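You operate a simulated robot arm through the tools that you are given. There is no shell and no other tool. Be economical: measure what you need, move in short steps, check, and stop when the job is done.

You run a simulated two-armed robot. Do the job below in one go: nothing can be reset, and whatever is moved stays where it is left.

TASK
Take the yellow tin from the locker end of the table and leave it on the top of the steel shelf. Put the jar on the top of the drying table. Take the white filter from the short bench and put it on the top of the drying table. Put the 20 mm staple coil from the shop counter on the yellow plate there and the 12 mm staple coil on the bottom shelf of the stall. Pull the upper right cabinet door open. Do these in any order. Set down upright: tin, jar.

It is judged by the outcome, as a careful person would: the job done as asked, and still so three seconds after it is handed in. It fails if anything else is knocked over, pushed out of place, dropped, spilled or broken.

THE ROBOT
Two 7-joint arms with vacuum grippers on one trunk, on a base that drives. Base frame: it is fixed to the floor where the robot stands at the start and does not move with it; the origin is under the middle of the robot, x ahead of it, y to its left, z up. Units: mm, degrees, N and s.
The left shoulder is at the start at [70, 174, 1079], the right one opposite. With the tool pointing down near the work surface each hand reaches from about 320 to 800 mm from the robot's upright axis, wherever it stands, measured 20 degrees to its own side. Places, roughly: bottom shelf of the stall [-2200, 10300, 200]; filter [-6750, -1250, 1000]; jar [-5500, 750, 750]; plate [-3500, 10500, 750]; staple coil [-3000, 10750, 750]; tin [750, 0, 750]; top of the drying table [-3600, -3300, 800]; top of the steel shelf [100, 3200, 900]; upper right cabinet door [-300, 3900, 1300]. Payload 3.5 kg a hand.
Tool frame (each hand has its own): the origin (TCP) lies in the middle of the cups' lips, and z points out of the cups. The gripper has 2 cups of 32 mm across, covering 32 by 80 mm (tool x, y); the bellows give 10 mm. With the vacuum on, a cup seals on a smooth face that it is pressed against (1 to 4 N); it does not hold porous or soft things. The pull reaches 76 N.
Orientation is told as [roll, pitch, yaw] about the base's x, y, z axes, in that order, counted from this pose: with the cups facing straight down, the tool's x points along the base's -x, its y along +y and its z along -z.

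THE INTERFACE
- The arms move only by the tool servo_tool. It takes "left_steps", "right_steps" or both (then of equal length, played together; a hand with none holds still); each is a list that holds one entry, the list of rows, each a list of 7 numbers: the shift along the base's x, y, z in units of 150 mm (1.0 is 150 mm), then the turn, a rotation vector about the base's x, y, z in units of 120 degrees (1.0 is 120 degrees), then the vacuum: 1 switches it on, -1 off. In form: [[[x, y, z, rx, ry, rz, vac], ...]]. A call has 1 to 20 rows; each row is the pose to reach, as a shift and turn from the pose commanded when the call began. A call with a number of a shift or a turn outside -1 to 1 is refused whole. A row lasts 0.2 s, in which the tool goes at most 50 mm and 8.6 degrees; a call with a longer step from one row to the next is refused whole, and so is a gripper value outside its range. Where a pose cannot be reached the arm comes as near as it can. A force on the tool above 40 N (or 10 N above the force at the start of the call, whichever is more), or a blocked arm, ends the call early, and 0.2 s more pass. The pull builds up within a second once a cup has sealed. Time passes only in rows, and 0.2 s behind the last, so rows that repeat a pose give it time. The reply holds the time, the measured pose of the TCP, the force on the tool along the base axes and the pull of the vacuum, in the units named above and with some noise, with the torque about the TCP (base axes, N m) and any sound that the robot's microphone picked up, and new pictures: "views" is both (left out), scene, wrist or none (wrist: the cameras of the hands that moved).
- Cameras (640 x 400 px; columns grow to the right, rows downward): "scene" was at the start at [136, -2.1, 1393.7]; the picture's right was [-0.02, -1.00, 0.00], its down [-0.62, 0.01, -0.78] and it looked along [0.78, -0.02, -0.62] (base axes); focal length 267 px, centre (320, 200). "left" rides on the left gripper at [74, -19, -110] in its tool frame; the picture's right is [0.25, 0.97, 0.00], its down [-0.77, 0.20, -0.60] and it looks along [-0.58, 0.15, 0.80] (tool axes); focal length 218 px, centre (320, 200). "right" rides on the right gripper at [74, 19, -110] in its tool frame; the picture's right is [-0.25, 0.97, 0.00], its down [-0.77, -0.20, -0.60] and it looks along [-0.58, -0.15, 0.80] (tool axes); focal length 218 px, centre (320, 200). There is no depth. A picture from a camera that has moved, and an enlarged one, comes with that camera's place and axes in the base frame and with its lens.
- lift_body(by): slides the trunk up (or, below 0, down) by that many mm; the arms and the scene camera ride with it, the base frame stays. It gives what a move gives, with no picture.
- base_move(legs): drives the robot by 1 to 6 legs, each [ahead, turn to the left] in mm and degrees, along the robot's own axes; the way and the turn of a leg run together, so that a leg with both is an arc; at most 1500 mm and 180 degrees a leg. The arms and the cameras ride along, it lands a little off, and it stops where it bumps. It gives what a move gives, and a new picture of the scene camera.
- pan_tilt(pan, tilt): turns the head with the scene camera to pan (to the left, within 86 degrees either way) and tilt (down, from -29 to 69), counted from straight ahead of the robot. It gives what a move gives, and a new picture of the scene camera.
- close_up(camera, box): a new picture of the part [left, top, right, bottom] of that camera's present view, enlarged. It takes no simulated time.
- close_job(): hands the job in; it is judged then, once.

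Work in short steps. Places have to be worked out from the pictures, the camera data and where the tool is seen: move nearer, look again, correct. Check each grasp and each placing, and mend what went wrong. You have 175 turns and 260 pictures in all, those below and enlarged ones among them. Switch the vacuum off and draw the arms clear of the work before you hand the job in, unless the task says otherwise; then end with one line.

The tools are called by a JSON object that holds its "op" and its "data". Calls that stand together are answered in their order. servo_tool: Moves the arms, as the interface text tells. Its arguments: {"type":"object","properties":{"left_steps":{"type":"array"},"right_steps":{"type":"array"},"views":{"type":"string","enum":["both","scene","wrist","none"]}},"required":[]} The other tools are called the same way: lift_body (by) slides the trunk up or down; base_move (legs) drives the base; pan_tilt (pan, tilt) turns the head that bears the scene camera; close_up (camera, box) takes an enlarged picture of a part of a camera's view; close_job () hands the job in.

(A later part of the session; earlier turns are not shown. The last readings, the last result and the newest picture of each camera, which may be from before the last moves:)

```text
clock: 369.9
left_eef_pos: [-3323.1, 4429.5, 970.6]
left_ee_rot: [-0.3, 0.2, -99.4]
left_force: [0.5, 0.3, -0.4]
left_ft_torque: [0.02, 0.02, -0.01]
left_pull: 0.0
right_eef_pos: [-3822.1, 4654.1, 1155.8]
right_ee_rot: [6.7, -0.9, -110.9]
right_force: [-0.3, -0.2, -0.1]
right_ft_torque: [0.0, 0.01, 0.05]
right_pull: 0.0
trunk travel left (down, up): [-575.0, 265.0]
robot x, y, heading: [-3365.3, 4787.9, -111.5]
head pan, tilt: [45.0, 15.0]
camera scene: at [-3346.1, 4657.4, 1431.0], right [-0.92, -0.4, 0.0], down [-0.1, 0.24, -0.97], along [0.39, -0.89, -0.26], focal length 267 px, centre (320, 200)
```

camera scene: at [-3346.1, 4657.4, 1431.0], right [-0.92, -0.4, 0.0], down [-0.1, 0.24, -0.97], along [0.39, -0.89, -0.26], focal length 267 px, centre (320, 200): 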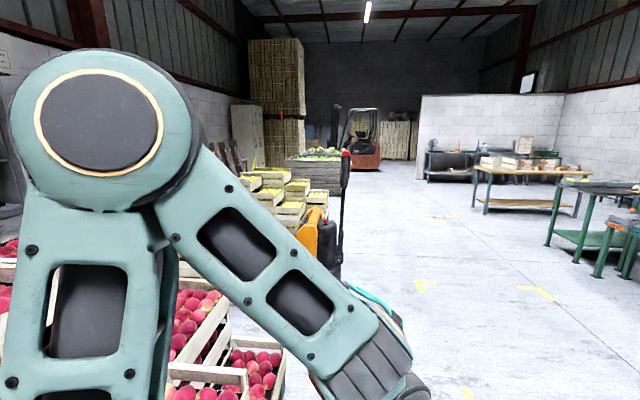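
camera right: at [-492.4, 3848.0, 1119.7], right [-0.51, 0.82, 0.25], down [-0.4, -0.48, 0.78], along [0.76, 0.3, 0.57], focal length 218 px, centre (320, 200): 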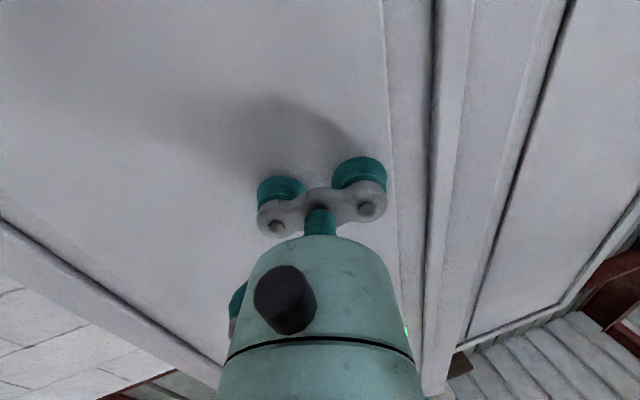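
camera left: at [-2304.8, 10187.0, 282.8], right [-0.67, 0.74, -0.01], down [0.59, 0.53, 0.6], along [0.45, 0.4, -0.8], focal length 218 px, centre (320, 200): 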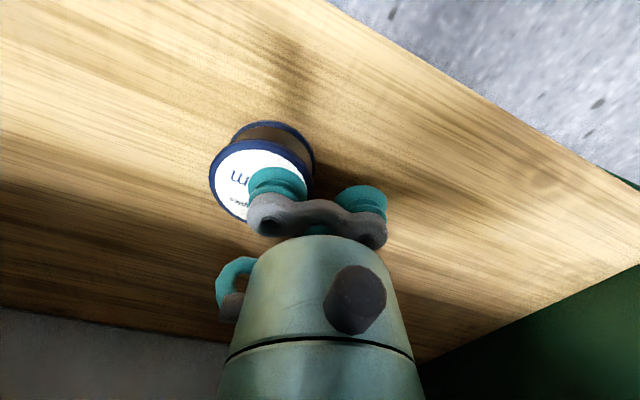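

Driving south through the hall towards the green and wooden tables for a closer look.

{"op": "pan_tilt", "data": {"pan": 0, "tilt": 15}}

{"op": "base_move", "data": {"legs": [[1400, 0], [1100, 0]]}}

{"op": "close_up", "data": {"camera": "scene", "box": [160, 60, 640, 360]}}

```text
clock: 371.0
left_eef_pos: [-3323.9, 4429.3, 971.3]
left_ee_rot: [-0.3, 0.2, -99.3]
left_force: [-0.4, 0.4, 0.4]
left_ft_torque: [0.03, 0.0, 0.01]
left_pull: 0.0
right_eef_pos: [-3822.0, 4652.2, 1155.7]
right_ee_rot: [6.7, -1.0, -111.1]
right_force: [0.2, -0.5, 0.3]
right_ft_torque: [0.02, -0.02, -0.01]
right_pull: 0.1
trunk travel left (down, up): [-575.0, 265.0]
robot x, y, heading: [-3363.0, 4791.5, -111.4]
head pan, tilt: [0.0, 15.0]
camera scene: at [-3417.4, 4656.0, 1431.0], right [-0.93, 0.37, 0.0], down [0.09, 0.24, -0.97], along [-0.35, -0.9, -0.26], focal length 267 px, centre (320, 200)
```

scene: 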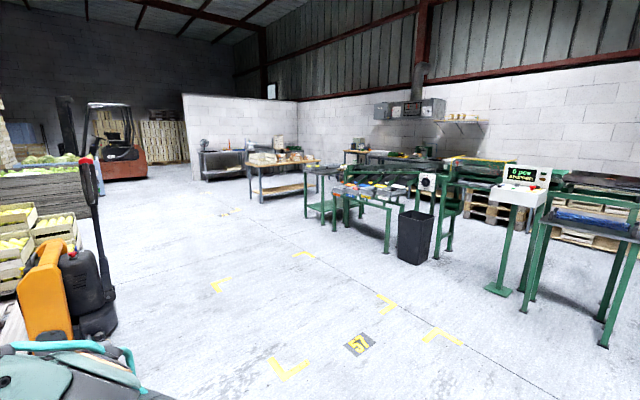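

```text
clock: 383.1
left_eef_pos: [-4208.7, 2113.2, 971.4]
left_ee_rot: [-0.3, 0.3, -97.6]
left_force: [0.9, -0.9, 0.3]
left_ft_torque: [-0.01, -0.01, 0.01]
left_pull: 0.1
right_eef_pos: [-4714.2, 2321.6, 1155.2]
right_ee_rot: [6.6, -0.9, -109.3]
right_force: [-0.5, -0.2, 0.0]
right_ft_torque: [-0.03, 0.0, -0.01]
right_pull: 0.0
trunk travel left (down, up): [-575.0, 265.0]
robot x, y, heading: [-4260.2, 2473.1, -109.7]
head pan, tilt: [0.0, 15.0]
camera scene: at [-4309.4, 2335.9, 1431.0], right [-0.94, 0.34, 0.0], down [0.09, 0.24, -0.97], along [-0.33, -0.91, -0.26], focal length 267 px, centre (320, 200)
```

scene: 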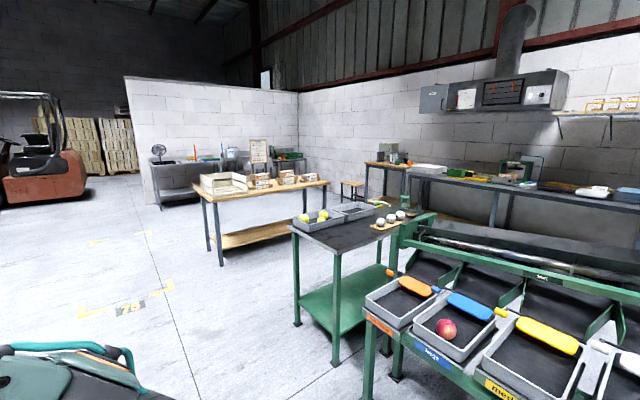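

```text
1.33 times, centred on (400, 210) of scene
camera zoom: at [-4309.4, 2335.9, 1431.0], right [-0.94, 0.34, 0.0], down [0.09, 0.24, -0.97], along [-0.33, -0.91, -0.26], focal length 356 px, centre (213, 187)
```

zoom: 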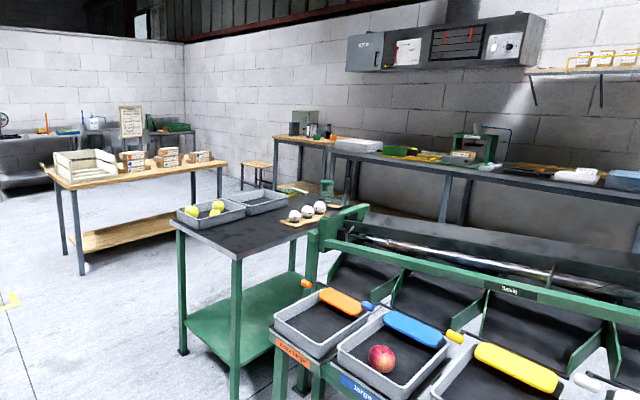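

A small green thing beyond the eggs may be the jar. I'll zoom in on that and on the short bench behind.

{"op": "close_up", "data": {"camera": "scene", "box": [280, 180, 440, 280]}}

{"op": "close_up", "data": {"camera": "scene", "box": [330, 125, 458, 205]}}

```text
4.00 times, centred on (360, 230) of scene
camera zoom: at [-4309.4, 2335.9, 1431.0], right [-0.94, 0.34, 0.0], down [0.09, 0.24, -0.97], along [-0.33, -0.91, -0.26], focal length 1070 px, centre (160, 80)
```

zoom: 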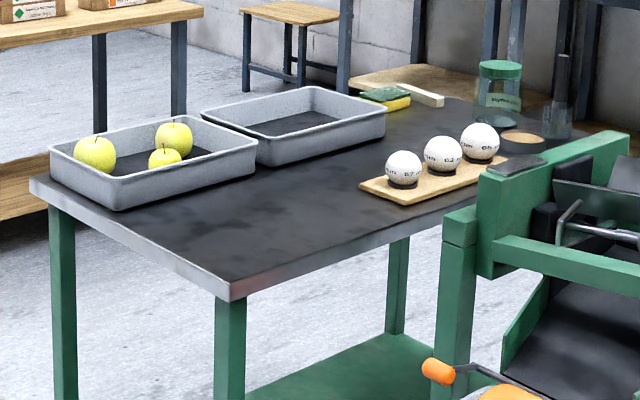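

```text
5.00 times, centred on (394, 165) of scene
camera zoom: at [-4309.4, 2335.9, 1431.0], right [-0.94, 0.34, 0.0], down [0.09, 0.24, -0.97], along [-0.33, -0.91, -0.26], focal length 1337 px, centre (-50, 375)
```

zoom: 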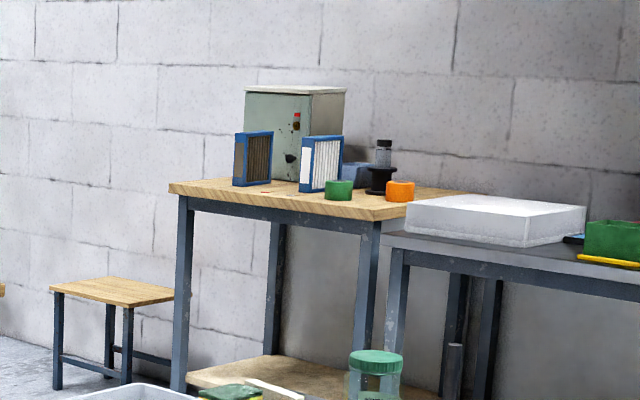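

The jar with the green lid stands at the far end of the black-topped table. The white filter is the right-hand pleated panel on the short bench. I'll drive around the table's east end into the aisle south of it.

{"op": "base_move", "data": {"legs": [[0, 21], [1400, 0], [900, 0], [0, -75]]}}

```text
clock: 398.9
left_eef_pos: [-4514.2, -95.8, 970.8]
left_ee_rot: [-0.3, 0.2, -153.6]
left_force: [0.5, -0.4, 0.2]
left_ft_torque: [-0.01, 0.05, 0.04]
left_pull: 0.0
right_eef_pos: [-4621.9, 439.4, 1156.0]
right_ee_rot: [6.7, -0.9, -165.5]
right_force: [0.1, -0.8, -0.6]
right_ft_torque: [0.0, 0.01, 0.0]
right_pull: 0.0
trunk travel left (down, up): [-575.0, 265.0]
robot x, y, heading: [-4245.5, 148.9, -165.8]
head pan, tilt: [0.0, 15.0]
camera scene: at [-4384.1, 112.2, 1431.0], right [-0.25, 0.97, 0.0], down [0.25, 0.06, -0.97], along [-0.94, -0.24, -0.26], focal length 267 px, centre (320, 200)
```

scene: 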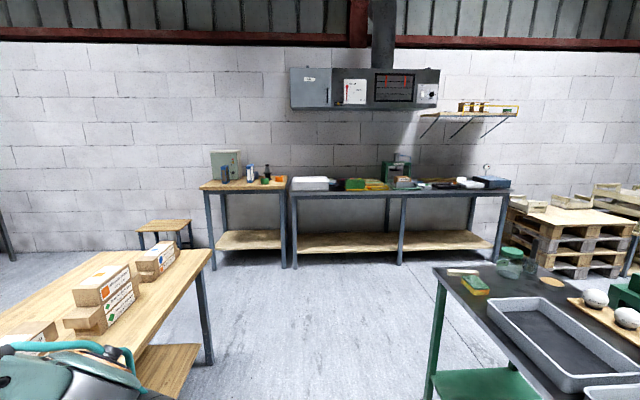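

I see the jar near the table's west end, base at about [-5657, 685] with the lid around z = 895. I'll drive to [-5469, 68] and face the table.

{"op": "base_move", "data": {"legs": [[0, -10], [1225, 0], [0, -77]]}}

{"op": "pan_tilt", "data": {"pan": 0, "tilt": 40}}

```text
clock: 409.2
left_eef_pos: [-5728.3, 351.4, 971.7]
left_ee_rot: [-0.2, 0.2, 116.4]
left_force: [-0.7, -0.3, -0.5]
left_ft_torque: [0.02, 0.0, -0.02]
left_pull: 0.1
right_eef_pos: [-5194.5, 459.9, 1155.2]
right_ee_rot: [6.7, -0.9, 104.7]
right_force: [0.0, 0.3, -0.4]
right_ft_torque: [0.0, -0.01, -0.01]
right_pull: 0.0
trunk travel left (down, up): [-575.0, 265.0]
robot x, y, heading: [-5478.0, 79.5, 104.1]
head pan, tilt: [0.0, 15.0]
camera scene: at [-5520.9, 220.6, 1431.0], right [0.97, 0.25, 0.0], down [0.06, -0.25, -0.97], along [-0.24, 0.94, -0.26], focal length 267 px, centre (320, 200)
```

scene: 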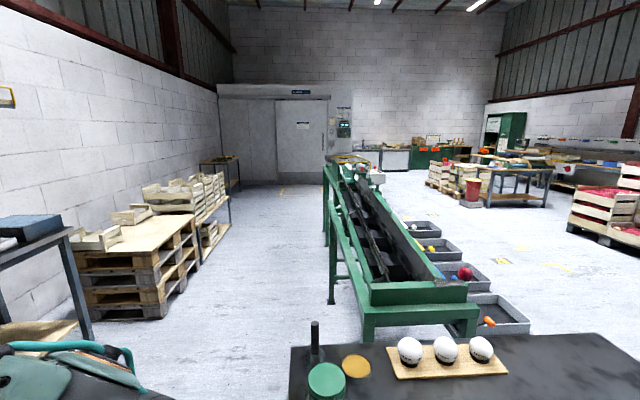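

```text
clock: 410.1
left_eef_pos: [-5730.2, 350.3, 971.3]
left_ee_rot: [-0.4, 0.2, 116.5]
left_force: [0.9, -0.6, -0.1]
left_ft_torque: [-0.04, 0.0, 0.0]
left_pull: 0.1
right_eef_pos: [-5193.5, 458.9, 1156.2]
right_ee_rot: [6.8, -1.0, 104.7]
right_force: [0.9, 0.7, 0.0]
right_ft_torque: [0.02, -0.05, 0.01]
right_pull: 0.0
trunk travel left (down, up): [-575.0, 265.0]
robot x, y, heading: [-5483.9, 84.1, 104.0]
head pan, tilt: [0.0, 40.0]
camera scene: at [-5519.0, 212.5, 1391.5], right [0.97, 0.25, 0.0], down [0.16, -0.62, -0.77], along [-0.19, 0.74, -0.64], focal length 267 px, centre (320, 200)
```

scene: 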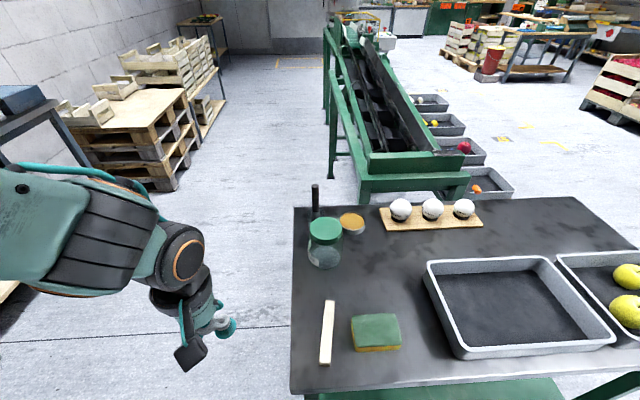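

The jar's lid centre is near [-5626, 683]; it's about 84 mm wide. Bringing the left hand over it.

{"op": "servo_tool", "data": {"left_steps": [[[0.15, 0.25, 0.05, 0, 0, 0, -1], [0.3, 0.5, 0.1, 0, 0, 0, -1], [0.45, 0.75, 0.1, 0, 0, 0, -1], [0.6, 1, 0.1, 0, 0, 0, -1], [0.6, 1, 0.1, 0, 0, 0, -1]]], "views": "none"}}

{"op": "servo_tool", "data": {"left_steps": [[[0.03, 0.25, 0, 0, 0, 0, -1], [0.06, 0.5, 0, 0, 0, 0, -1], [0.09, 0.75, 0, 0, 0, 0, -1], [0.09, 1, 0, 0, 0, 0, -1], [0.09, 1, -0.1, 0, 0, 0, -1], [0.09, 1, -0.1, 0, 0, 0, -1]]], "views": "both"}}

```text
clock: 411.3
left_eef_pos: [-5641.5, 498.9, 990.3]
left_ee_rot: [-0.4, 0.1, 116.5]
left_force: [0.6, -0.6, 0.7]
left_ft_torque: [0.03, -0.04, -0.04]
left_pull: 0.1
right_eef_pos: [-5194.0, 459.4, 1157.4]
right_ee_rot: [6.7, -1.0, 104.7]
right_force: [0.2, -0.4, 0.2]
right_ft_torque: [-0.01, -0.01, 0.0]
right_pull: 0.1
trunk travel left (down, up): [-575.0, 265.0]
robot x, y, heading: [-5483.7, 78.2, 104.2]
head pan, tilt: [0.0, 40.0]
```

```text
clock: 412.7
left_eef_pos: [-5626.1, 651.6, 972.1]
left_ee_rot: [-0.3, 0.2, 116.6]
left_force: [0.2, 0.1, -0.7]
left_ft_torque: [-0.02, 0.03, -0.01]
left_pull: 0.1
right_eef_pos: [-5193.6, 458.8, 1155.4]
right_ee_rot: [6.7, -1.0, 104.7]
right_force: [0.6, -0.4, 0.5]
right_ft_torque: [-0.02, 0.03, -0.03]
right_pull: 0.1
trunk travel left (down, up): [-575.0, 265.0]
robot x, y, heading: [-5482.6, 81.5, 104.2]
head pan, tilt: [0.0, 40.0]
camera scene: at [-5518.6, 212.8, 1391.4], right [0.97, 0.25, 0.0], down [0.16, -0.62, -0.77], along [-0.19, 0.74, -0.64], focal length 267 px, centre (320, 200)
camera left: at [-5574.9, 595.2, 1082.2], right [-0.75, -0.66, 0.0], down [-0.53, 0.6, 0.6], along [-0.39, 0.45, -0.8], focal length 218 px, centre (320, 200)
```

scene: 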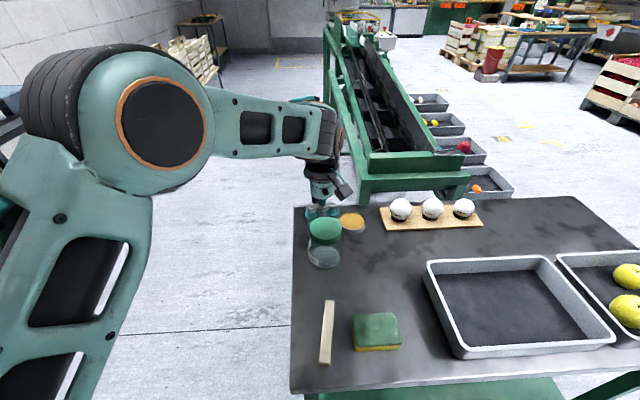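
left: 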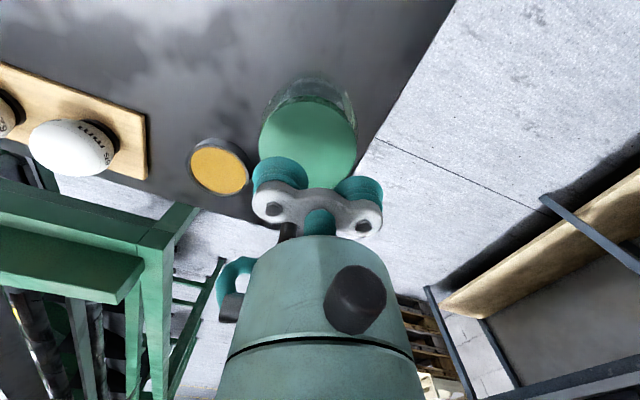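

Both views put the lid at about [-5617, 660] and z around 908. Correcting and descending to 930.

{"op": "servo_tool", "data": {"left_steps": [[[0.06, 0.05, -0.1, 0, 0, 0, -1], [0.06, 0.05, -0.2, 0, 0, 0, -1], [0.06, 0.05, -0.28, 0, 0, 0, -1], [0.06, 0.05, -0.28, 0, 0, 0, -1]]], "views": "wrist"}}

{"op": "close_up", "data": {"camera": "scene", "box": [270, 150, 430, 250]}}

```text
clock: 413.7
left_eef_pos: [-5614.2, 658.1, 930.4]
left_ee_rot: [-0.2, 0.2, 116.5]
left_force: [-0.3, 0.4, 0.5]
left_ft_torque: [-0.02, -0.03, 0.01]
left_pull: 0.0
right_eef_pos: [-5194.1, 458.8, 1155.9]
right_ee_rot: [6.8, -1.1, 104.7]
right_force: [-0.2, -0.5, 0.9]
right_ft_torque: [0.01, 0.03, -0.02]
right_pull: 0.1
trunk travel left (down, up): [-575.0, 265.0]
robot x, y, heading: [-5486.7, 83.5, 104.3]
head pan, tilt: [0.0, 40.0]
camera left: at [-5565.3, 601.3, 1040.5], right [-0.75, -0.66, 0.0], down [-0.53, 0.6, 0.6], along [-0.39, 0.45, -0.8], focal length 218 px, centre (320, 200)
```

left: 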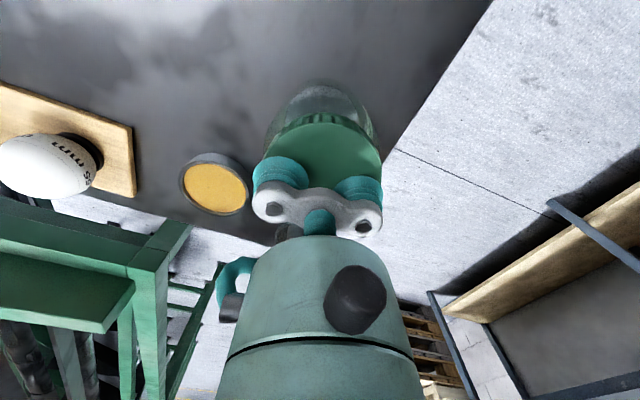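

```text
4.00 times, centred on (350, 200) of scene
camera zoom: at [-5518.7, 212.6, 1391.4], right [0.97, 0.25, 0.0], down [0.16, -0.62, -0.77], along [-0.19, 0.74, -0.64], focal length 1070 px, centre (200, 200)
```

zoom: 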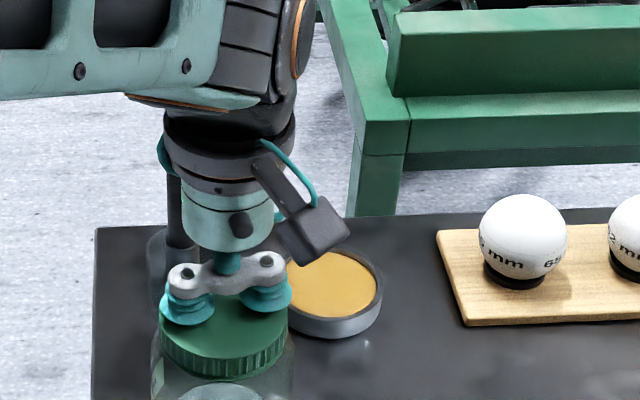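

Centred to within a few millimetres. I'll correct by [+2, -5] and descend with the vacuum on.

{"op": "servo_tool", "data": {"left_steps": [[[0.013, -0.033, -0.04, 0, 0, 0, 1], [0.013, -0.033, -0.07, 0, 0, 0, 1], [0.013, -0.033, -0.09, 0, 0, 0, 1], [0.013, -0.033, -0.11, 0, 0, 0, 1], [0.013, -0.033, -0.13, 0, 0, 0, 1], [0.013, -0.033, -0.15, 0, 0, 0, 1], [0.013, -0.033, -0.17, 0, 0, 0, 1], [0.013, -0.033, -0.19, 0, 0, 0, 1], [0.013, -0.033, -0.19, 0, 0, 0, 1]]], "views": "wrist"}}

```text
clock: 415.0
left_eef_pos: [-5612.3, 653.8, 916.3]
left_ee_rot: [-0.7, -0.4, 116.5]
left_force: [2.5, -7.8, 22.9]
left_ft_torque: [-0.44, 0.25, 0.13]
left_pull: 75.8
right_eef_pos: [-5191.5, 456.6, 1155.9]
right_ee_rot: [6.8, -1.2, 104.6]
right_force: [-0.1, 0.6, 0.5]
right_ft_torque: [-0.05, -0.03, 0.03]
right_pull: 0.0
trunk travel left (down, up): [-575.0, 265.0]
robot x, y, heading: [-5481.5, 82.8, 104.1]
head pan, tilt: [0.0, 40.0]
stopped in row 6 (left hand): the force on the tool passed its limit at 44 N (the readings are from after the stop); the commanded pose is now the measured one
camera left: at [-5563.3, 595.8, 1027.0], right [-0.75, -0.66, -0.01], down [-0.53, 0.59, 0.61], along [-0.39, 0.46, -0.79], focal length 218 px, centre (320, 200)
```

left: 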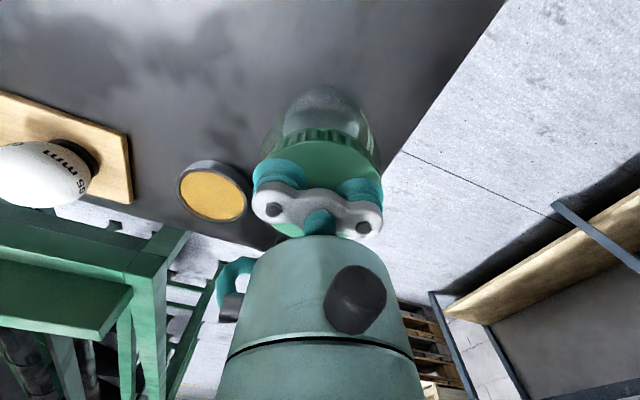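

Both cups sealed (76 N). Lifting gently and checking that the whole jar comes along, not just the lid.

{"op": "servo_tool", "data": {"left_steps": [[[0, 0, 0.03, 0, 0, 0, 1], [0, 0, 0.08, 0, 0, 0, 1], [0, 0, 0.15, 0, 0, 0, 1], [0, 0, 0.3, 0, 0, 0, 1], [0, 0, 0.5, 0, 0, 0, 1], [0, 0, 0.7, 0, 0, 0, 1], [0, 0, 0.9, 0, 0, 0, 1], [0, 0, 0.9, 0, 0, 0, 1]]], "views": "scene"}}

```text
clock: 416.8
left_eef_pos: [-5614.3, 655.0, 1048.5]
left_ee_rot: [-0.5, -0.2, 116.6]
left_force: [0.5, 0.5, -1.1]
left_ft_torque: [-0.06, -0.19, -0.08]
left_pull: 75.4
right_eef_pos: [-5194.0, 460.4, 1155.9]
right_ee_rot: [6.8, -1.0, 104.7]
right_force: [-0.1, 0.1, -0.4]
right_ft_torque: [0.0, 0.05, -0.01]
right_pull: 0.1
trunk travel left (down, up): [-575.0, 265.0]
robot x, y, heading: [-5488.7, 84.4, 104.4]
head pan, tilt: [0.0, 40.0]
camera scene: at [-5518.9, 213.1, 1391.4], right [0.97, 0.25, 0.0], down [0.16, -0.62, -0.77], along [-0.19, 0.74, -0.64], focal length 267 px, centre (320, 200)
```

scene: 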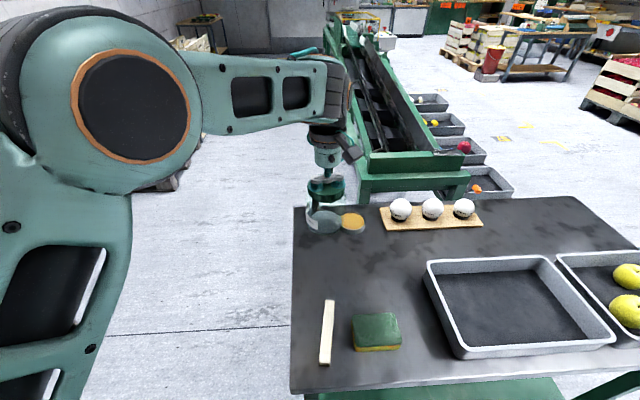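

{"op": "close_up", "data": {"camera": "scene", "box": [280, 150, 400, 250]}}

```text
4.00 times, centred on (340, 200) of scene
camera zoom: at [-5518.9, 213.1, 1391.4], right [0.97, 0.25, 0.0], down [0.16, -0.62, -0.77], along [-0.19, 0.74, -0.64], focal length 1070 px, centre (240, 200)
```

zoom: 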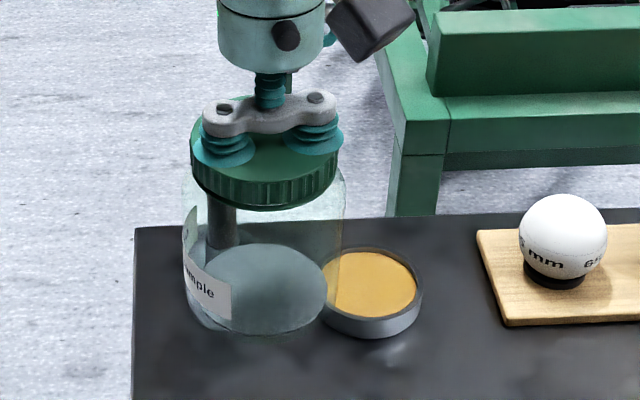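

The whole jar hangs from its lid. I'll retract it to a travel pose and meanwhile straighten the right hand.

{"op": "servo_tool", "data": {"left_steps": [[[-0.08, -0.2, 0.05, 0, 0, 0, 1], [-0.16, -0.4, 0.1, 0, 0, 0, 1], [-0.24, -0.6, 0.1, 0, 0, 0, 1], [-0.36, -0.8, 0.1, 0, 0, 0, 1], [-0.5, -1, 0.1, 0, 0, 0, 1], [-0.5, -1, 0.1, 0, 0, 0, 1]]], "right_steps": [[[-0.03, 0.12, 0, 0.004, -0.014, 0, -1], [-0.06, 0.24, 0, 0.007, -0.027, 0, -1], [-0.1, 0.4, 0, 0.01, -0.04, 0, -1], [-0.13, 0.55, 0, 0.014, -0.054, 0, -1], [-0.16, 0.65, -0.1, 0.014, -0.054, 0, -1], [-0.16, 0.65, -0.1, 0.014, -0.054, 0, -1]]], "views": "scene"}}

```text
clock: 418.2
left_eef_pos: [-5688.8, 506.3, 1066.9]
left_ee_rot: [-0.6, -0.2, 116.5]
left_force: [0.1, -0.3, -1.8]
left_ft_torque: [0.0, -0.16, -0.08]
left_pull: 76.0
right_eef_pos: [-5217.3, 558.5, 1140.3]
right_ee_rot: [0.2, -1.1, 104.8]
right_force: [-0.7, 0.8, -0.1]
right_ft_torque: [-0.02, 0.01, 0.01]
right_pull: 0.0
trunk travel left (down, up): [-575.0, 265.0]
robot x, y, heading: [-5484.2, 76.9, 104.4]
head pan, tilt: [0.0, 40.0]
camera scene: at [-5518.2, 212.9, 1391.4], right [0.97, 0.25, 0.0], down [0.16, -0.62, -0.77], along [-0.19, 0.74, -0.64], focal length 267 px, centre (320, 200)
```

scene: 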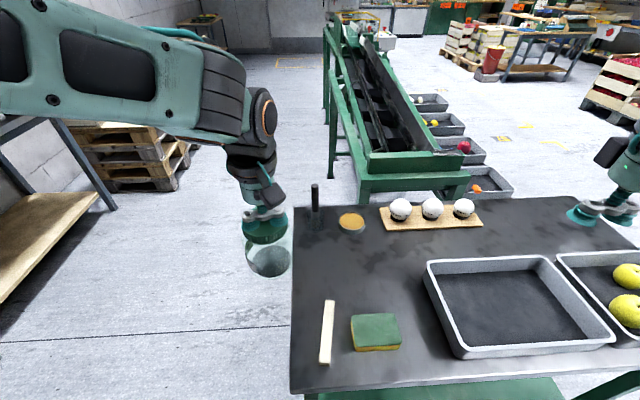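

Both hands are in good shape. Now to the short bench with the filters; I'll stop about 640 mm in front of it at heading -159.

{"op": "base_move", "data": {"legs": [[0, 132], [1270, 0], [0, -35]]}}

{"op": "pan_tilt", "data": {"pan": 0, "tilt": 30}}

```text
clock: 422.6
left_eef_pos: [-5825.0, -208.3, 1066.4]
left_ee_rot: [-0.3, -0.3, -139.6]
left_force: [-0.6, 0.9, -1.4]
left_ft_torque: [0.14, -0.05, -0.12]
left_pull: 75.8
right_eef_pos: [-5989.9, 238.1, 1139.6]
right_ee_rot: [0.3, -1.0, -151.3]
right_force: [0.1, 0.0, -1.1]
right_ft_torque: [-0.06, -0.04, 0.02]
right_pull: 0.2
trunk travel left (down, up): [-575.0, 265.0]
robot x, y, heading: [-5456.8, 78.9, -159.7]
head pan, tilt: [0.0, 40.0]
stopped in leg 1: the robot was blocked; the commanded pose is now the measured one
camera scene: at [-5586.7, 39.2, 1391.6], right [-0.35, 0.94, -0.01], down [0.6, 0.22, -0.77], along [-0.72, -0.27, -0.64], focal length 267 px, centre (320, 200)
```

scene: 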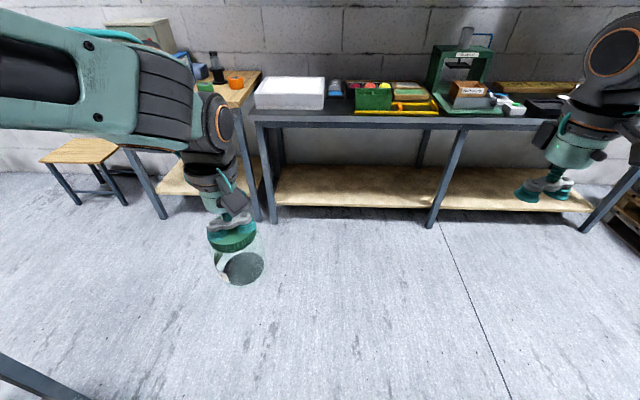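

```text
clock: 423.3
left_eef_pos: [-5824.0, -212.0, 1064.3]
left_ee_rot: [-0.7, -0.1, -139.6]
left_force: [0.1, -0.7, -1.9]
left_ft_torque: [0.14, -0.08, -0.13]
left_pull: 75.7
right_eef_pos: [-5989.0, 232.2, 1142.3]
right_ee_rot: [0.0, -1.0, -151.4]
right_force: [-0.3, -0.3, -0.5]
right_ft_torque: [0.05, 0.03, 0.0]
right_pull: 0.2
trunk travel left (down, up): [-575.0, 265.0]
robot x, y, heading: [-5455.5, 78.7, -160.0]
head pan, tilt: [0.0, 30.0]
camera scene: at [-5589.0, 26.9, 1406.6], right [-0.35, 0.94, 0.0], down [0.47, 0.18, -0.87], along [-0.81, -0.3, -0.5], focal length 267 px, centre (320, 200)
```

scene: 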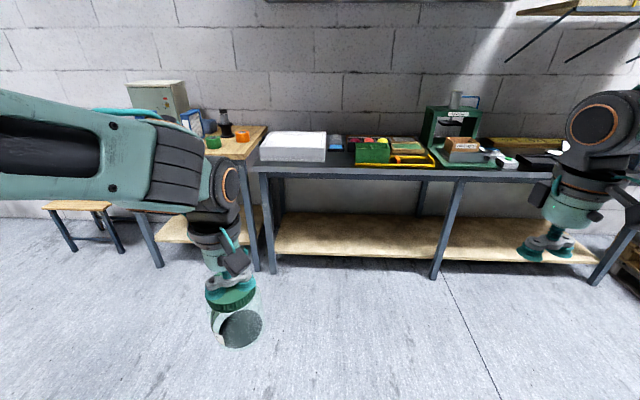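

The turn stopped at -160°, with nothing obvious in contact. The way ahead on this heading is free, so I'll move forward away from the table first and then turn.

{"op": "base_move", "data": {"legs": [[260, 0], [0, 43]]}}

```text
clock: 427.1
left_eef_pos: [-5784.4, -475.3, 1065.1]
left_ee_rot: [-0.5, -0.3, -97.3]
left_force: [0.4, -0.2, -0.4]
left_ft_torque: [0.12, 0.05, -0.16]
left_pull: 74.9
right_eef_pos: [-6207.5, -257.1, 1141.2]
right_ee_rot: [0.2, -1.0, -109.1]
right_force: [0.6, 0.0, 0.2]
right_ft_torque: [0.02, 0.0, 0.02]
right_pull: 0.0
trunk travel left (down, up): [-575.0, 265.0]
robot x, y, heading: [-5707.1, -13.8, -117.5]
head pan, tilt: [0.0, 30.0]
camera scene: at [-5773.2, -138.5, 1406.8], right [-0.89, 0.46, 0.0], down [0.23, 0.44, -0.87], along [-0.4, -0.77, -0.5], focal length 267 px, centre (320, 200)
```

scene: 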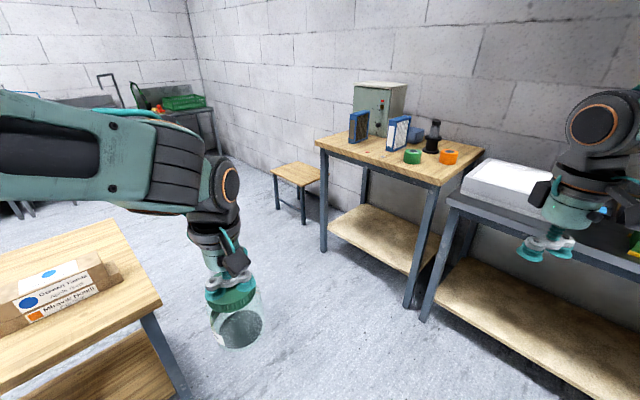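

The short bench is clear in view, with the white filter at about [-6860, -1273] standing roughly 200 mm tall. Driving up to it.

{"op": "base_move", "data": {"legs": [[1225, 0], [0, -45]]}}

{"op": "close_up", "data": {"camera": "scene", "box": [220, 120, 460, 270]}}

```text
clock: 435.4
left_eef_pos: [-6645.8, -1356.9, 1065.3]
left_ee_rot: [-0.6, -0.2, -143.2]
left_force: [-0.2, 0.5, -1.5]
left_ft_torque: [0.08, -0.07, -0.11]
left_pull: 75.5
right_eef_pos: [-6782.9, -901.7, 1141.2]
right_ee_rot: [0.2, -1.0, -155.1]
right_force: [0.4, 0.0, -0.5]
right_ft_torque: [0.01, 0.02, 0.05]
right_pull: 0.1
trunk travel left (down, up): [-575.0, 265.0]
robot x, y, heading: [-6262.4, -1097.1, -163.0]
head pan, tilt: [0.0, 30.0]
camera scene: at [-6396.6, -1132.2, 1406.8], right [-0.29, 0.96, 0.0], down [0.48, 0.14, -0.87], along [-0.83, -0.25, -0.5], focal length 267 px, centre (320, 200)
```

scene: 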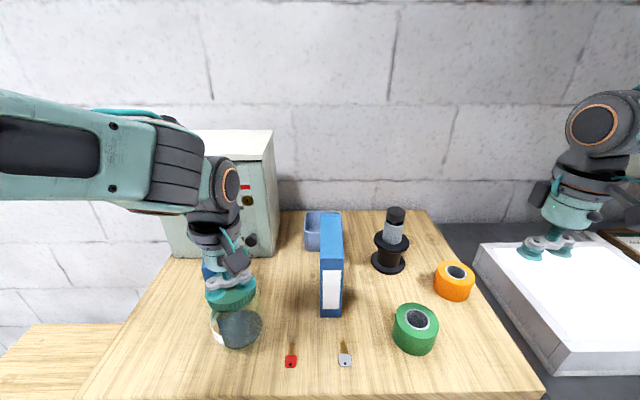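

```text
2.67 times, centred on (340, 195) of scene
camera zoom: at [-6396.6, -1132.2, 1406.8], right [-0.29, 0.96, 0.0], down [0.48, 0.14, -0.87], along [-0.83, -0.25, -0.5], focal length 713 px, centre (267, 213)
```

zoom: 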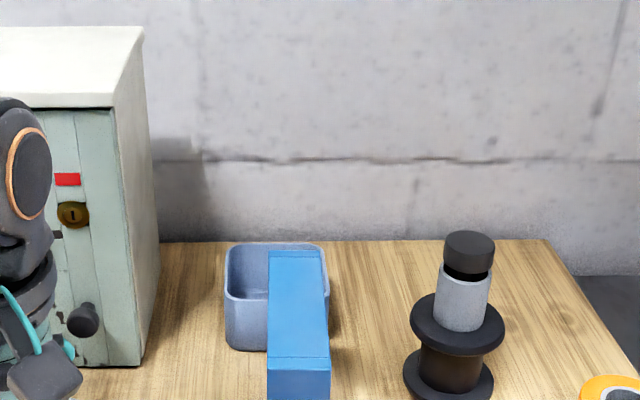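

The filter stands edge-on: its smooth blue top frame is about 45 mm wide, centred near [-6870, -1248], z about 1035, running along heading -165. I'll turn the right hand so both cups line up with it.

{"op": "servo_tool", "data": {"right_steps": [[[0, 0, 0.05, 0, 0, 0.067, -1], [0, 0, 0.1, 0, 0, 0.134, -1], [0, 0, 0.15, 0, 0, 0.2, -1], [0, 0, 0.2, 0, 0, 0.267, -1], [0, 0, 0.2, 0, 0, 0.334, -1], [0, 0, 0.2, 0, 0, 0.4, -1], [0, 0, 0.2, 0, 0, 0.467, -1], [0, 0, 0.2, 0, 0, 0.534, -1], [0, 0, 0.2, 0, 0, 0.6, -1], [0, 0, 0.2, 0, 0, 0.667, -1]]], "views": "none"}}

{"op": "servo_tool", "data": {"right_steps": [[[-0.1, -0.25, 0, 0, 0, 0, -1], [-0.2, -0.5, 0, 0, 0, 0, -1], [-0.3, -0.75, 0, 0, 0, 0, -1], [-0.4, -1, 0, 0, 0, 0, -1], [-0.4, -1, 0, 0, 0, 0, -1]]], "views": "both"}}

```text
clock: 437.6
left_eef_pos: [-6646.9, -1358.0, 1064.7]
left_ee_rot: [-0.5, -0.2, -143.2]
left_force: [-0.5, -0.5, -0.4]
left_ft_torque: [0.06, -0.11, -0.13]
left_pull: 75.4
right_eef_pos: [-6783.1, -902.7, 1170.5]
right_ee_rot: [0.2, -1.0, -74.9]
right_force: [-0.2, 0.5, 0.5]
right_ft_torque: [-0.02, -0.01, 0.0]
right_pull: 0.0
trunk travel left (down, up): [-575.0, 265.0]
robot x, y, heading: [-6259.0, -1094.1, -163.1]
head pan, tilt: [0.0, 30.0]
```

```text
clock: 438.8
left_eef_pos: [-6644.1, -1357.7, 1066.4]
left_ee_rot: [-0.5, -0.3, -143.2]
left_force: [0.4, 0.9, -1.0]
left_ft_torque: [0.02, -0.11, -0.11]
left_pull: 75.4
right_eef_pos: [-6843.5, -1051.0, 1171.5]
right_ee_rot: [0.2, -1.1, -75.0]
right_force: [-0.5, 1.3, -0.5]
right_ft_torque: [-0.02, 0.01, 0.0]
right_pull: 0.0
trunk travel left (down, up): [-575.0, 265.0]
robot x, y, heading: [-6259.2, -1090.5, -163.4]
head pan, tilt: [0.0, 30.0]
camera scene: at [-6395.7, -1131.4, 1406.9], right [-0.29, 0.96, 0.0], down [0.48, 0.14, -0.87], along [-0.83, -0.25, -0.5], focal length 267 px, centre (320, 200)
camera right: at [-6845.5, -973.4, 1278.7], right [1.0, 0.01, 0.01], down [0.0, -0.79, 0.62], along [0.01, -0.62, -0.79], focal length 218 px, centre (320, 200)
```

scene: 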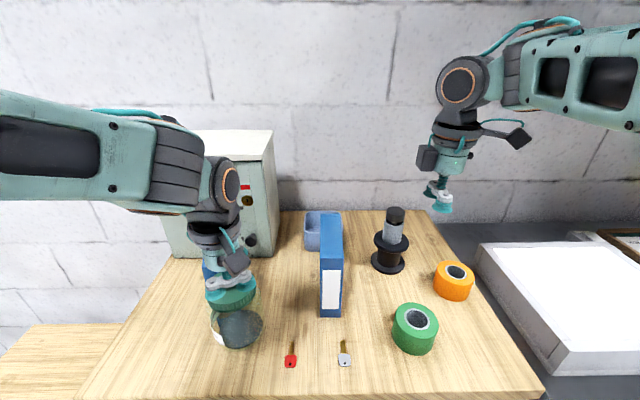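
right: 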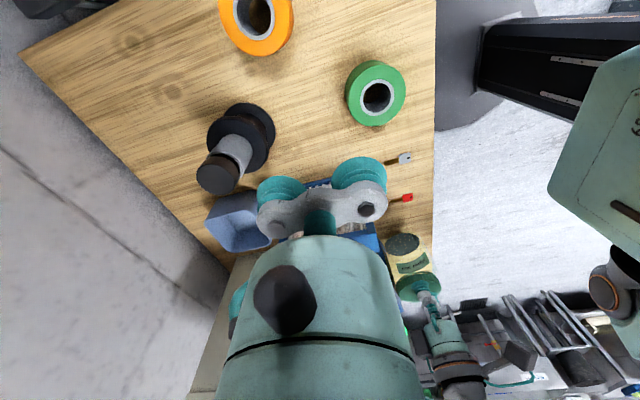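

Good alignment. Moving the right hand sideways over the filter.

{"op": "servo_tool", "data": {"right_steps": [[[-0.05, -0.25, 0, 0, 0, 0, -1], [-0.1, -0.5, 0, 0, 0, 0, -1], [-0.15, -0.75, 0, 0, 0, 0, -1], [-0.18, -1, -0.1, 0, 0, 0, -1], [-0.18, -1, -0.3, 0, 0, 0, -1], [-0.18, -1, -0.3, 0, 0, 0, -1]]], "views": "both"}}

```text
clock: 440.2
left_eef_pos: [-6647.0, -1357.9, 1066.1]
left_ee_rot: [-0.5, -0.2, -143.3]
left_force: [-0.5, 0.5, -2.1]
left_ft_torque: [0.04, -0.14, -0.13]
left_pull: 75.5
right_eef_pos: [-6870.7, -1200.5, 1125.2]
right_ee_rot: [0.2, -1.1, -75.0]
right_force: [0.4, 0.5, 0.1]
right_ft_torque: [-0.02, -0.01, -0.01]
right_pull: 0.1
trunk travel left (down, up): [-575.0, 265.0]
robot x, y, heading: [-6261.5, -1088.9, -163.4]
head pan, tilt: [0.0, 30.0]
camera scene: at [-6396.8, -1132.4, 1406.8], right [-0.29, 0.96, 0.0], down [0.48, 0.14, -0.87], along [-0.83, -0.25, -0.5], focal length 267 px, centre (320, 200)
camera right: at [-6872.8, -1123.8, 1233.7], right [1.0, 0.01, 0.01], down [0.0, -0.79, 0.62], along [0.01, -0.62, -0.79], focal length 218 px, centre (320, 200)
```

scene: 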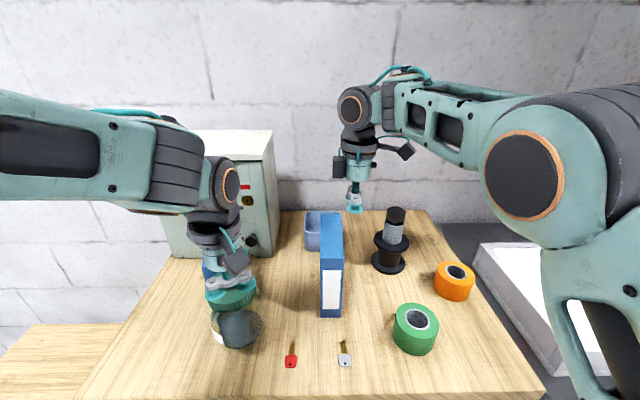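
right: 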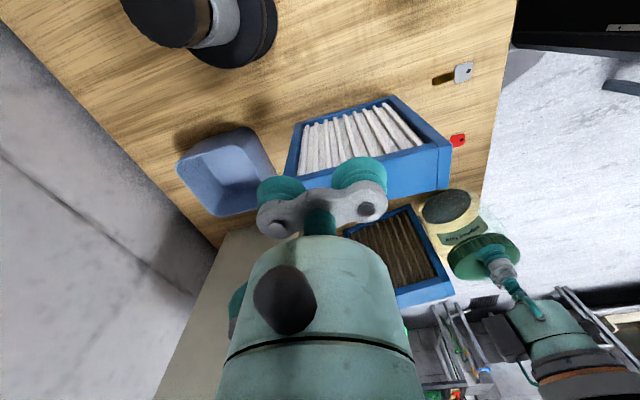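

The pleated face is white, so this is the right filter. Its top works out at [-6838, -1241], z about 1062. Moving over it.

{"op": "servo_tool", "data": {"right_steps": [[[0.11, -0.14, 0, 0, 0, 0, -1], [0.22, -0.27, 0, 0, 0, 0, -1], [0.22, -0.27, -0.13, 0, 0, 0, -1], [0.22, -0.27, -0.25, 0, 0, 0, -1], [0.22, -0.27, -0.25, 0, 0, 0, -1]]], "views": "wrist"}}

{"op": "close_up", "data": {"camera": "scene", "box": [270, 150, 430, 250]}}

```text
clock: 441.4
left_eef_pos: [-6646.1, -1358.0, 1066.3]
left_ee_rot: [-0.5, -0.1, -143.2]
left_force: [0.2, 0.1, -0.7]
left_ft_torque: [0.07, -0.14, -0.13]
left_pull: 75.7
right_eef_pos: [-6837.8, -1244.2, 1087.5]
right_ee_rot: [0.2, -1.0, -75.0]
right_force: [0.4, -0.6, -0.2]
right_ft_torque: [-0.01, 0.01, 0.0]
right_pull: 0.0
trunk travel left (down, up): [-575.0, 265.0]
robot x, y, heading: [-6260.5, -1092.9, -163.0]
head pan, tilt: [0.0, 30.0]
camera right: at [-6839.9, -1166.2, 1196.0], right [1.0, 0.01, 0.01], down [0.0, -0.79, 0.62], along [0.01, -0.62, -0.79], focal length 218 px, centre (320, 200)
```

right: 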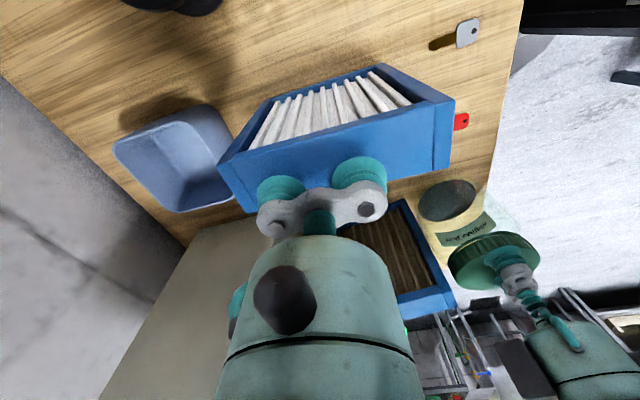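

```text
4.00 times, centred on (350, 200) of scene
camera zoom: at [-6396.7, -1132.1, 1406.8], right [-0.29, 0.96, 0.0], down [0.48, 0.14, -0.87], along [-0.83, -0.25, -0.5], focal length 1070 px, centre (200, 200)
```

zoom: 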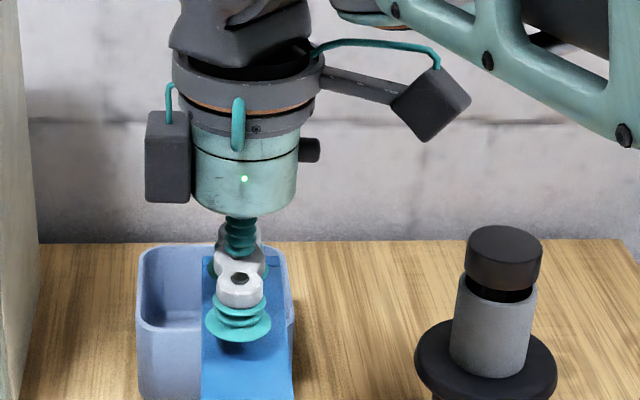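

Centred over the frame. Descending with the vacuum on.

{"op": "servo_tool", "data": {"right_steps": [[[0, 0, -0.05, 0, 0, 0, 1], [0, 0, -0.09, 0, 0, 0, 1], [0, 0, -0.12, 0, 0, 0, 1], [0, 0, -0.14, 0, 0, 0, 1], [0, 0, -0.16, 0, 0, 0, 1], [0, 0, -0.18, 0, 0, 0, 1], [0, 0, -0.2, 0, 0, 0, 1], [0, 0, -0.22, 0, 0, 0, 1], [0, 0, -0.24, 0, 0, 0, 1], [0, 0, -0.26, 0, 0, 0, 1], [0, 0, -0.26, 0, 0, 0, 1]]], "views": "wrist"}}

```text
clock: 442.8
left_eef_pos: [-6645.8, -1358.6, 1066.0]
left_ee_rot: [-0.6, -0.3, -143.2]
left_force: [0.2, 0.1, -2.0]
left_ft_torque: [0.02, -0.11, -0.09]
left_pull: 75.2
right_eef_pos: [-6838.6, -1241.9, 1070.8]
right_ee_rot: [-0.6, -1.7, -75.3]
right_force: [1.5, -1.3, 10.2]
right_ft_torque: [0.07, -0.49, -0.04]
right_pull: 75.5
trunk travel left (down, up): [-575.0, 265.0]
robot x, y, heading: [-6261.7, -1089.6, -163.4]
head pan, tilt: [0.0, 30.0]
stopped in row 7 (right hand): the force on the tool passed its limit at 44 N (the readings are from after the stop); the commanded pose is now the measured one
camera right: at [-6839.0, -1162.6, 1177.1], right [1.0, 0.0, 0.0], down [0.0, -0.78, 0.63], along [0.0, -0.63, -0.78], focal length 218 px, centre (320, 200)
```

right: 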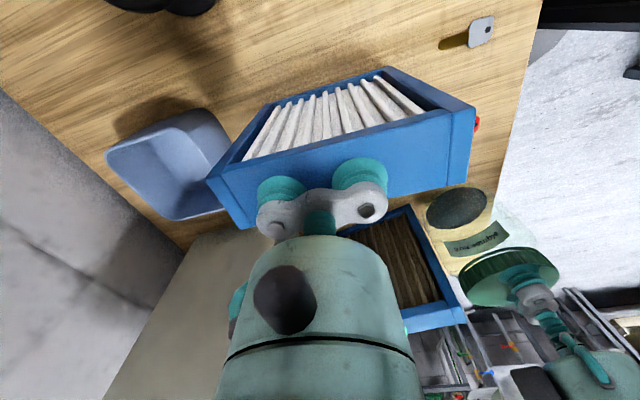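

Sealed on both cups. Lifting straight up and then bringing it back to the robot's right side.

{"op": "servo_tool", "data": {"right_steps": [[[0, 0, 0.05, 0, 0, 0, 1], [0, 0, 0.15, 0, 0, 0, 1], [0, 0, 0.3, 0, 0, 0, 1], [0, 0, 0.5, 0, 0, 0, 1], [0, 0, 0.7, 0, 0, 0, 1], [0, 0, 0.9, 0, 0, 0, 1], [0.1, 0.2, 0.9, 0, 0, 0, 1], [0.3, 0.4, 0.9, 0, 0, 0, 1], [0.5, 0.6, 0.9, 0, 0, 0, 1], [0.7, 0.8, 0.9, 0, 0, 0, 1], [0.7, 0.8, 0.9, 0, 0, 0, 1]]], "views": "scene"}}

```text
clock: 445.2
left_eef_pos: [-6647.3, -1358.7, 1065.4]
left_ee_rot: [-0.5, -0.2, -143.2]
left_force: [-0.3, 0.1, -2.5]
left_ft_torque: [0.11, -0.14, -0.06]
left_pull: 75.2
right_eef_pos: [-6735.1, -1123.2, 1201.3]
right_ee_rot: [-0.3, -1.6, -75.1]
right_force: [-0.2, -0.2, -0.6]
right_ft_torque: [0.02, -0.01, 0.0]
right_pull: 75.6
trunk travel left (down, up): [-575.0, 265.0]
robot x, y, heading: [-6261.7, -1095.0, -163.3]
head pan, tilt: [0.0, 30.0]
camera scene: at [-6398.1, -1133.3, 1406.6], right [-0.29, 0.96, 0.0], down [0.48, 0.14, -0.87], along [-0.83, -0.25, -0.5], focal length 267 px, centre (320, 200)
```

scene: 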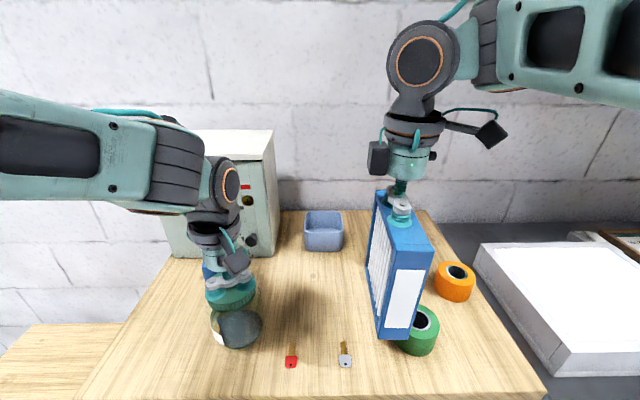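

The filter is in the right hand and the jar in the left. I'll back out, go south around the wooden table's west end and look towards the drying table.

{"op": "base_move", "data": {"legs": [[-200, 0], [0, 88], [1050, 0], [0, 63]]}}

```text
clock: 458.3
left_eef_pos: [-5317.1, -2015.1, 1065.8]
left_ee_rot: [-0.5, -0.2, 8.2]
left_force: [0.4, 0.5, -1.2]
left_ft_torque: [-0.06, 0.1, -0.04]
left_pull: 75.3
right_eef_pos: [-5353.1, -2262.5, 1202.9]
right_ee_rot: [-0.4, -1.5, 76.1]
right_force: [-0.2, 0.3, -1.4]
right_ft_torque: [-0.01, -0.01, -0.01]
right_pull: 75.7
trunk travel left (down, up): [-575.0, 265.0]
robot x, y, heading: [-5784.2, -2062.8, -11.9]
head pan, tilt: [0.0, 30.0]
camera scene: at [-5646.2, -2091.9, 1406.8], right [-0.21, -0.98, 0.0], down [-0.49, 0.1, -0.87], along [0.85, -0.18, -0.5], focal length 267 px, centre (320, 200)
```

scene: 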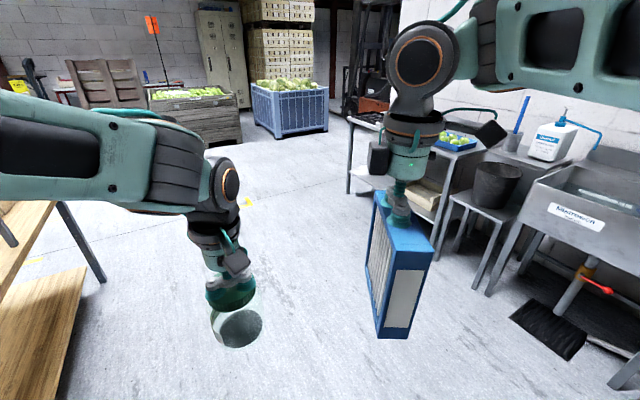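

The drying table must be the one at the right with the blue tray, near the partition's end. I'll zoom in to see what stands on it.

{"op": "close_up", "data": {"camera": "scene", "box": [330, 80, 570, 230]}}

```text
2.67 times, centred on (450, 155) of scene
camera zoom: at [-5646.2, -2091.9, 1406.8], right [-0.21, -0.98, 0.0], down [-0.49, 0.1, -0.87], along [0.85, -0.18, -0.5], focal length 713 px, centre (-27, 320)
```

zoom: 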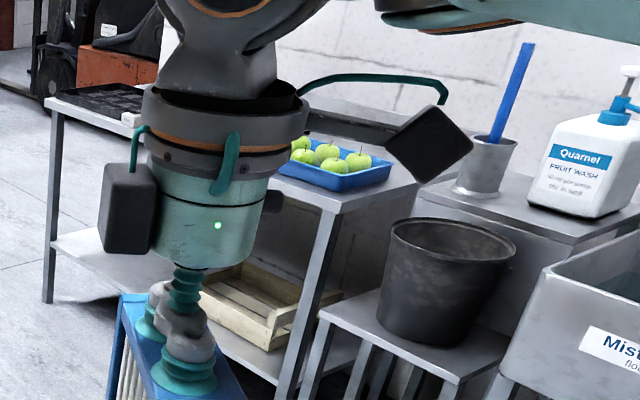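

Driving to in front of the drying table and turning to face it.

{"op": "base_move", "data": {"legs": [[0, -7.5], [1500, 0], [550, 0], [0, -48]]}}

{"op": "pan_tilt", "data": {"pan": 0, "tilt": 40}}

```text
clock: 471.4
left_eef_pos: [-3519.1, -3069.3, 1064.7]
left_ee_rot: [-0.6, -0.2, -46.6]
left_force: [0.9, 0.1, -1.7]
left_ft_torque: [0.06, 0.13, -0.02]
left_pull: 75.2
right_eef_pos: [-3744.2, -3185.4, 1202.6]
right_ee_rot: [-0.4, -1.5, 21.4]
right_force: [-0.6, 0.4, -0.5]
right_ft_torque: [0.0, -0.02, 0.0]
right_pull: 75.2
trunk travel left (down, up): [-575.0, 265.0]
robot x, y, heading: [-3826.4, -2715.2, -66.6]
head pan, tilt: [0.0, 30.0]
camera scene: at [-3772.6, -2847.8, 1406.8], right [-0.92, -0.4, 0.0], down [-0.2, 0.46, -0.87], along [0.34, -0.8, -0.5], focal length 267 px, centre (320, 200)
```

scene: 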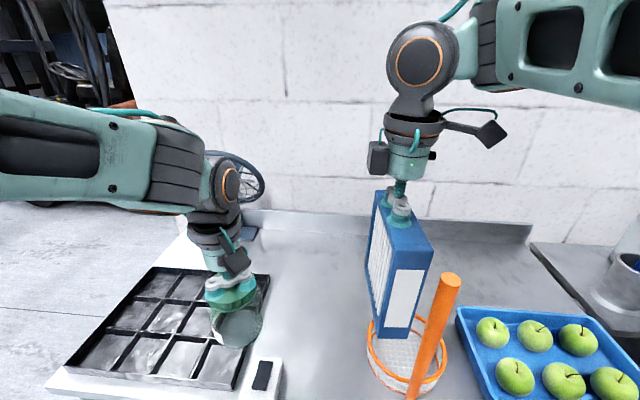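

```text
clock: 472.1
left_eef_pos: [-3520.0, -3070.0, 1065.1]
left_ee_rot: [-0.5, -0.2, -46.6]
left_force: [0.6, -0.3, -0.6]
left_ft_torque: [0.07, 0.12, -0.01]
left_pull: 74.7
right_eef_pos: [-3743.3, -3184.6, 1202.0]
right_ee_rot: [-0.4, -1.6, 21.4]
right_force: [0.3, -0.4, -0.3]
right_ft_torque: [0.02, 0.02, 0.01]
right_pull: 75.9
trunk travel left (down, up): [-575.0, 265.0]
robot x, y, heading: [-3828.9, -2720.7, -66.4]
head pan, tilt: [0.0, 40.0]
camera scene: at [-3774.9, -2842.9, 1391.5], right [-0.92, -0.4, 0.0], down [-0.25, 0.59, -0.77], along [0.3, -0.7, -0.64], focal length 267 px, centre (320, 200)
```

scene: 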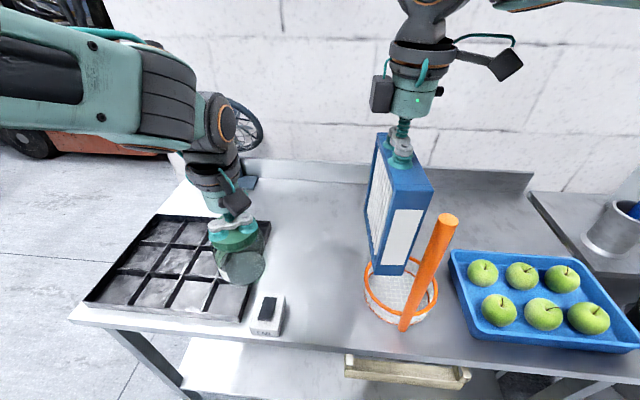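

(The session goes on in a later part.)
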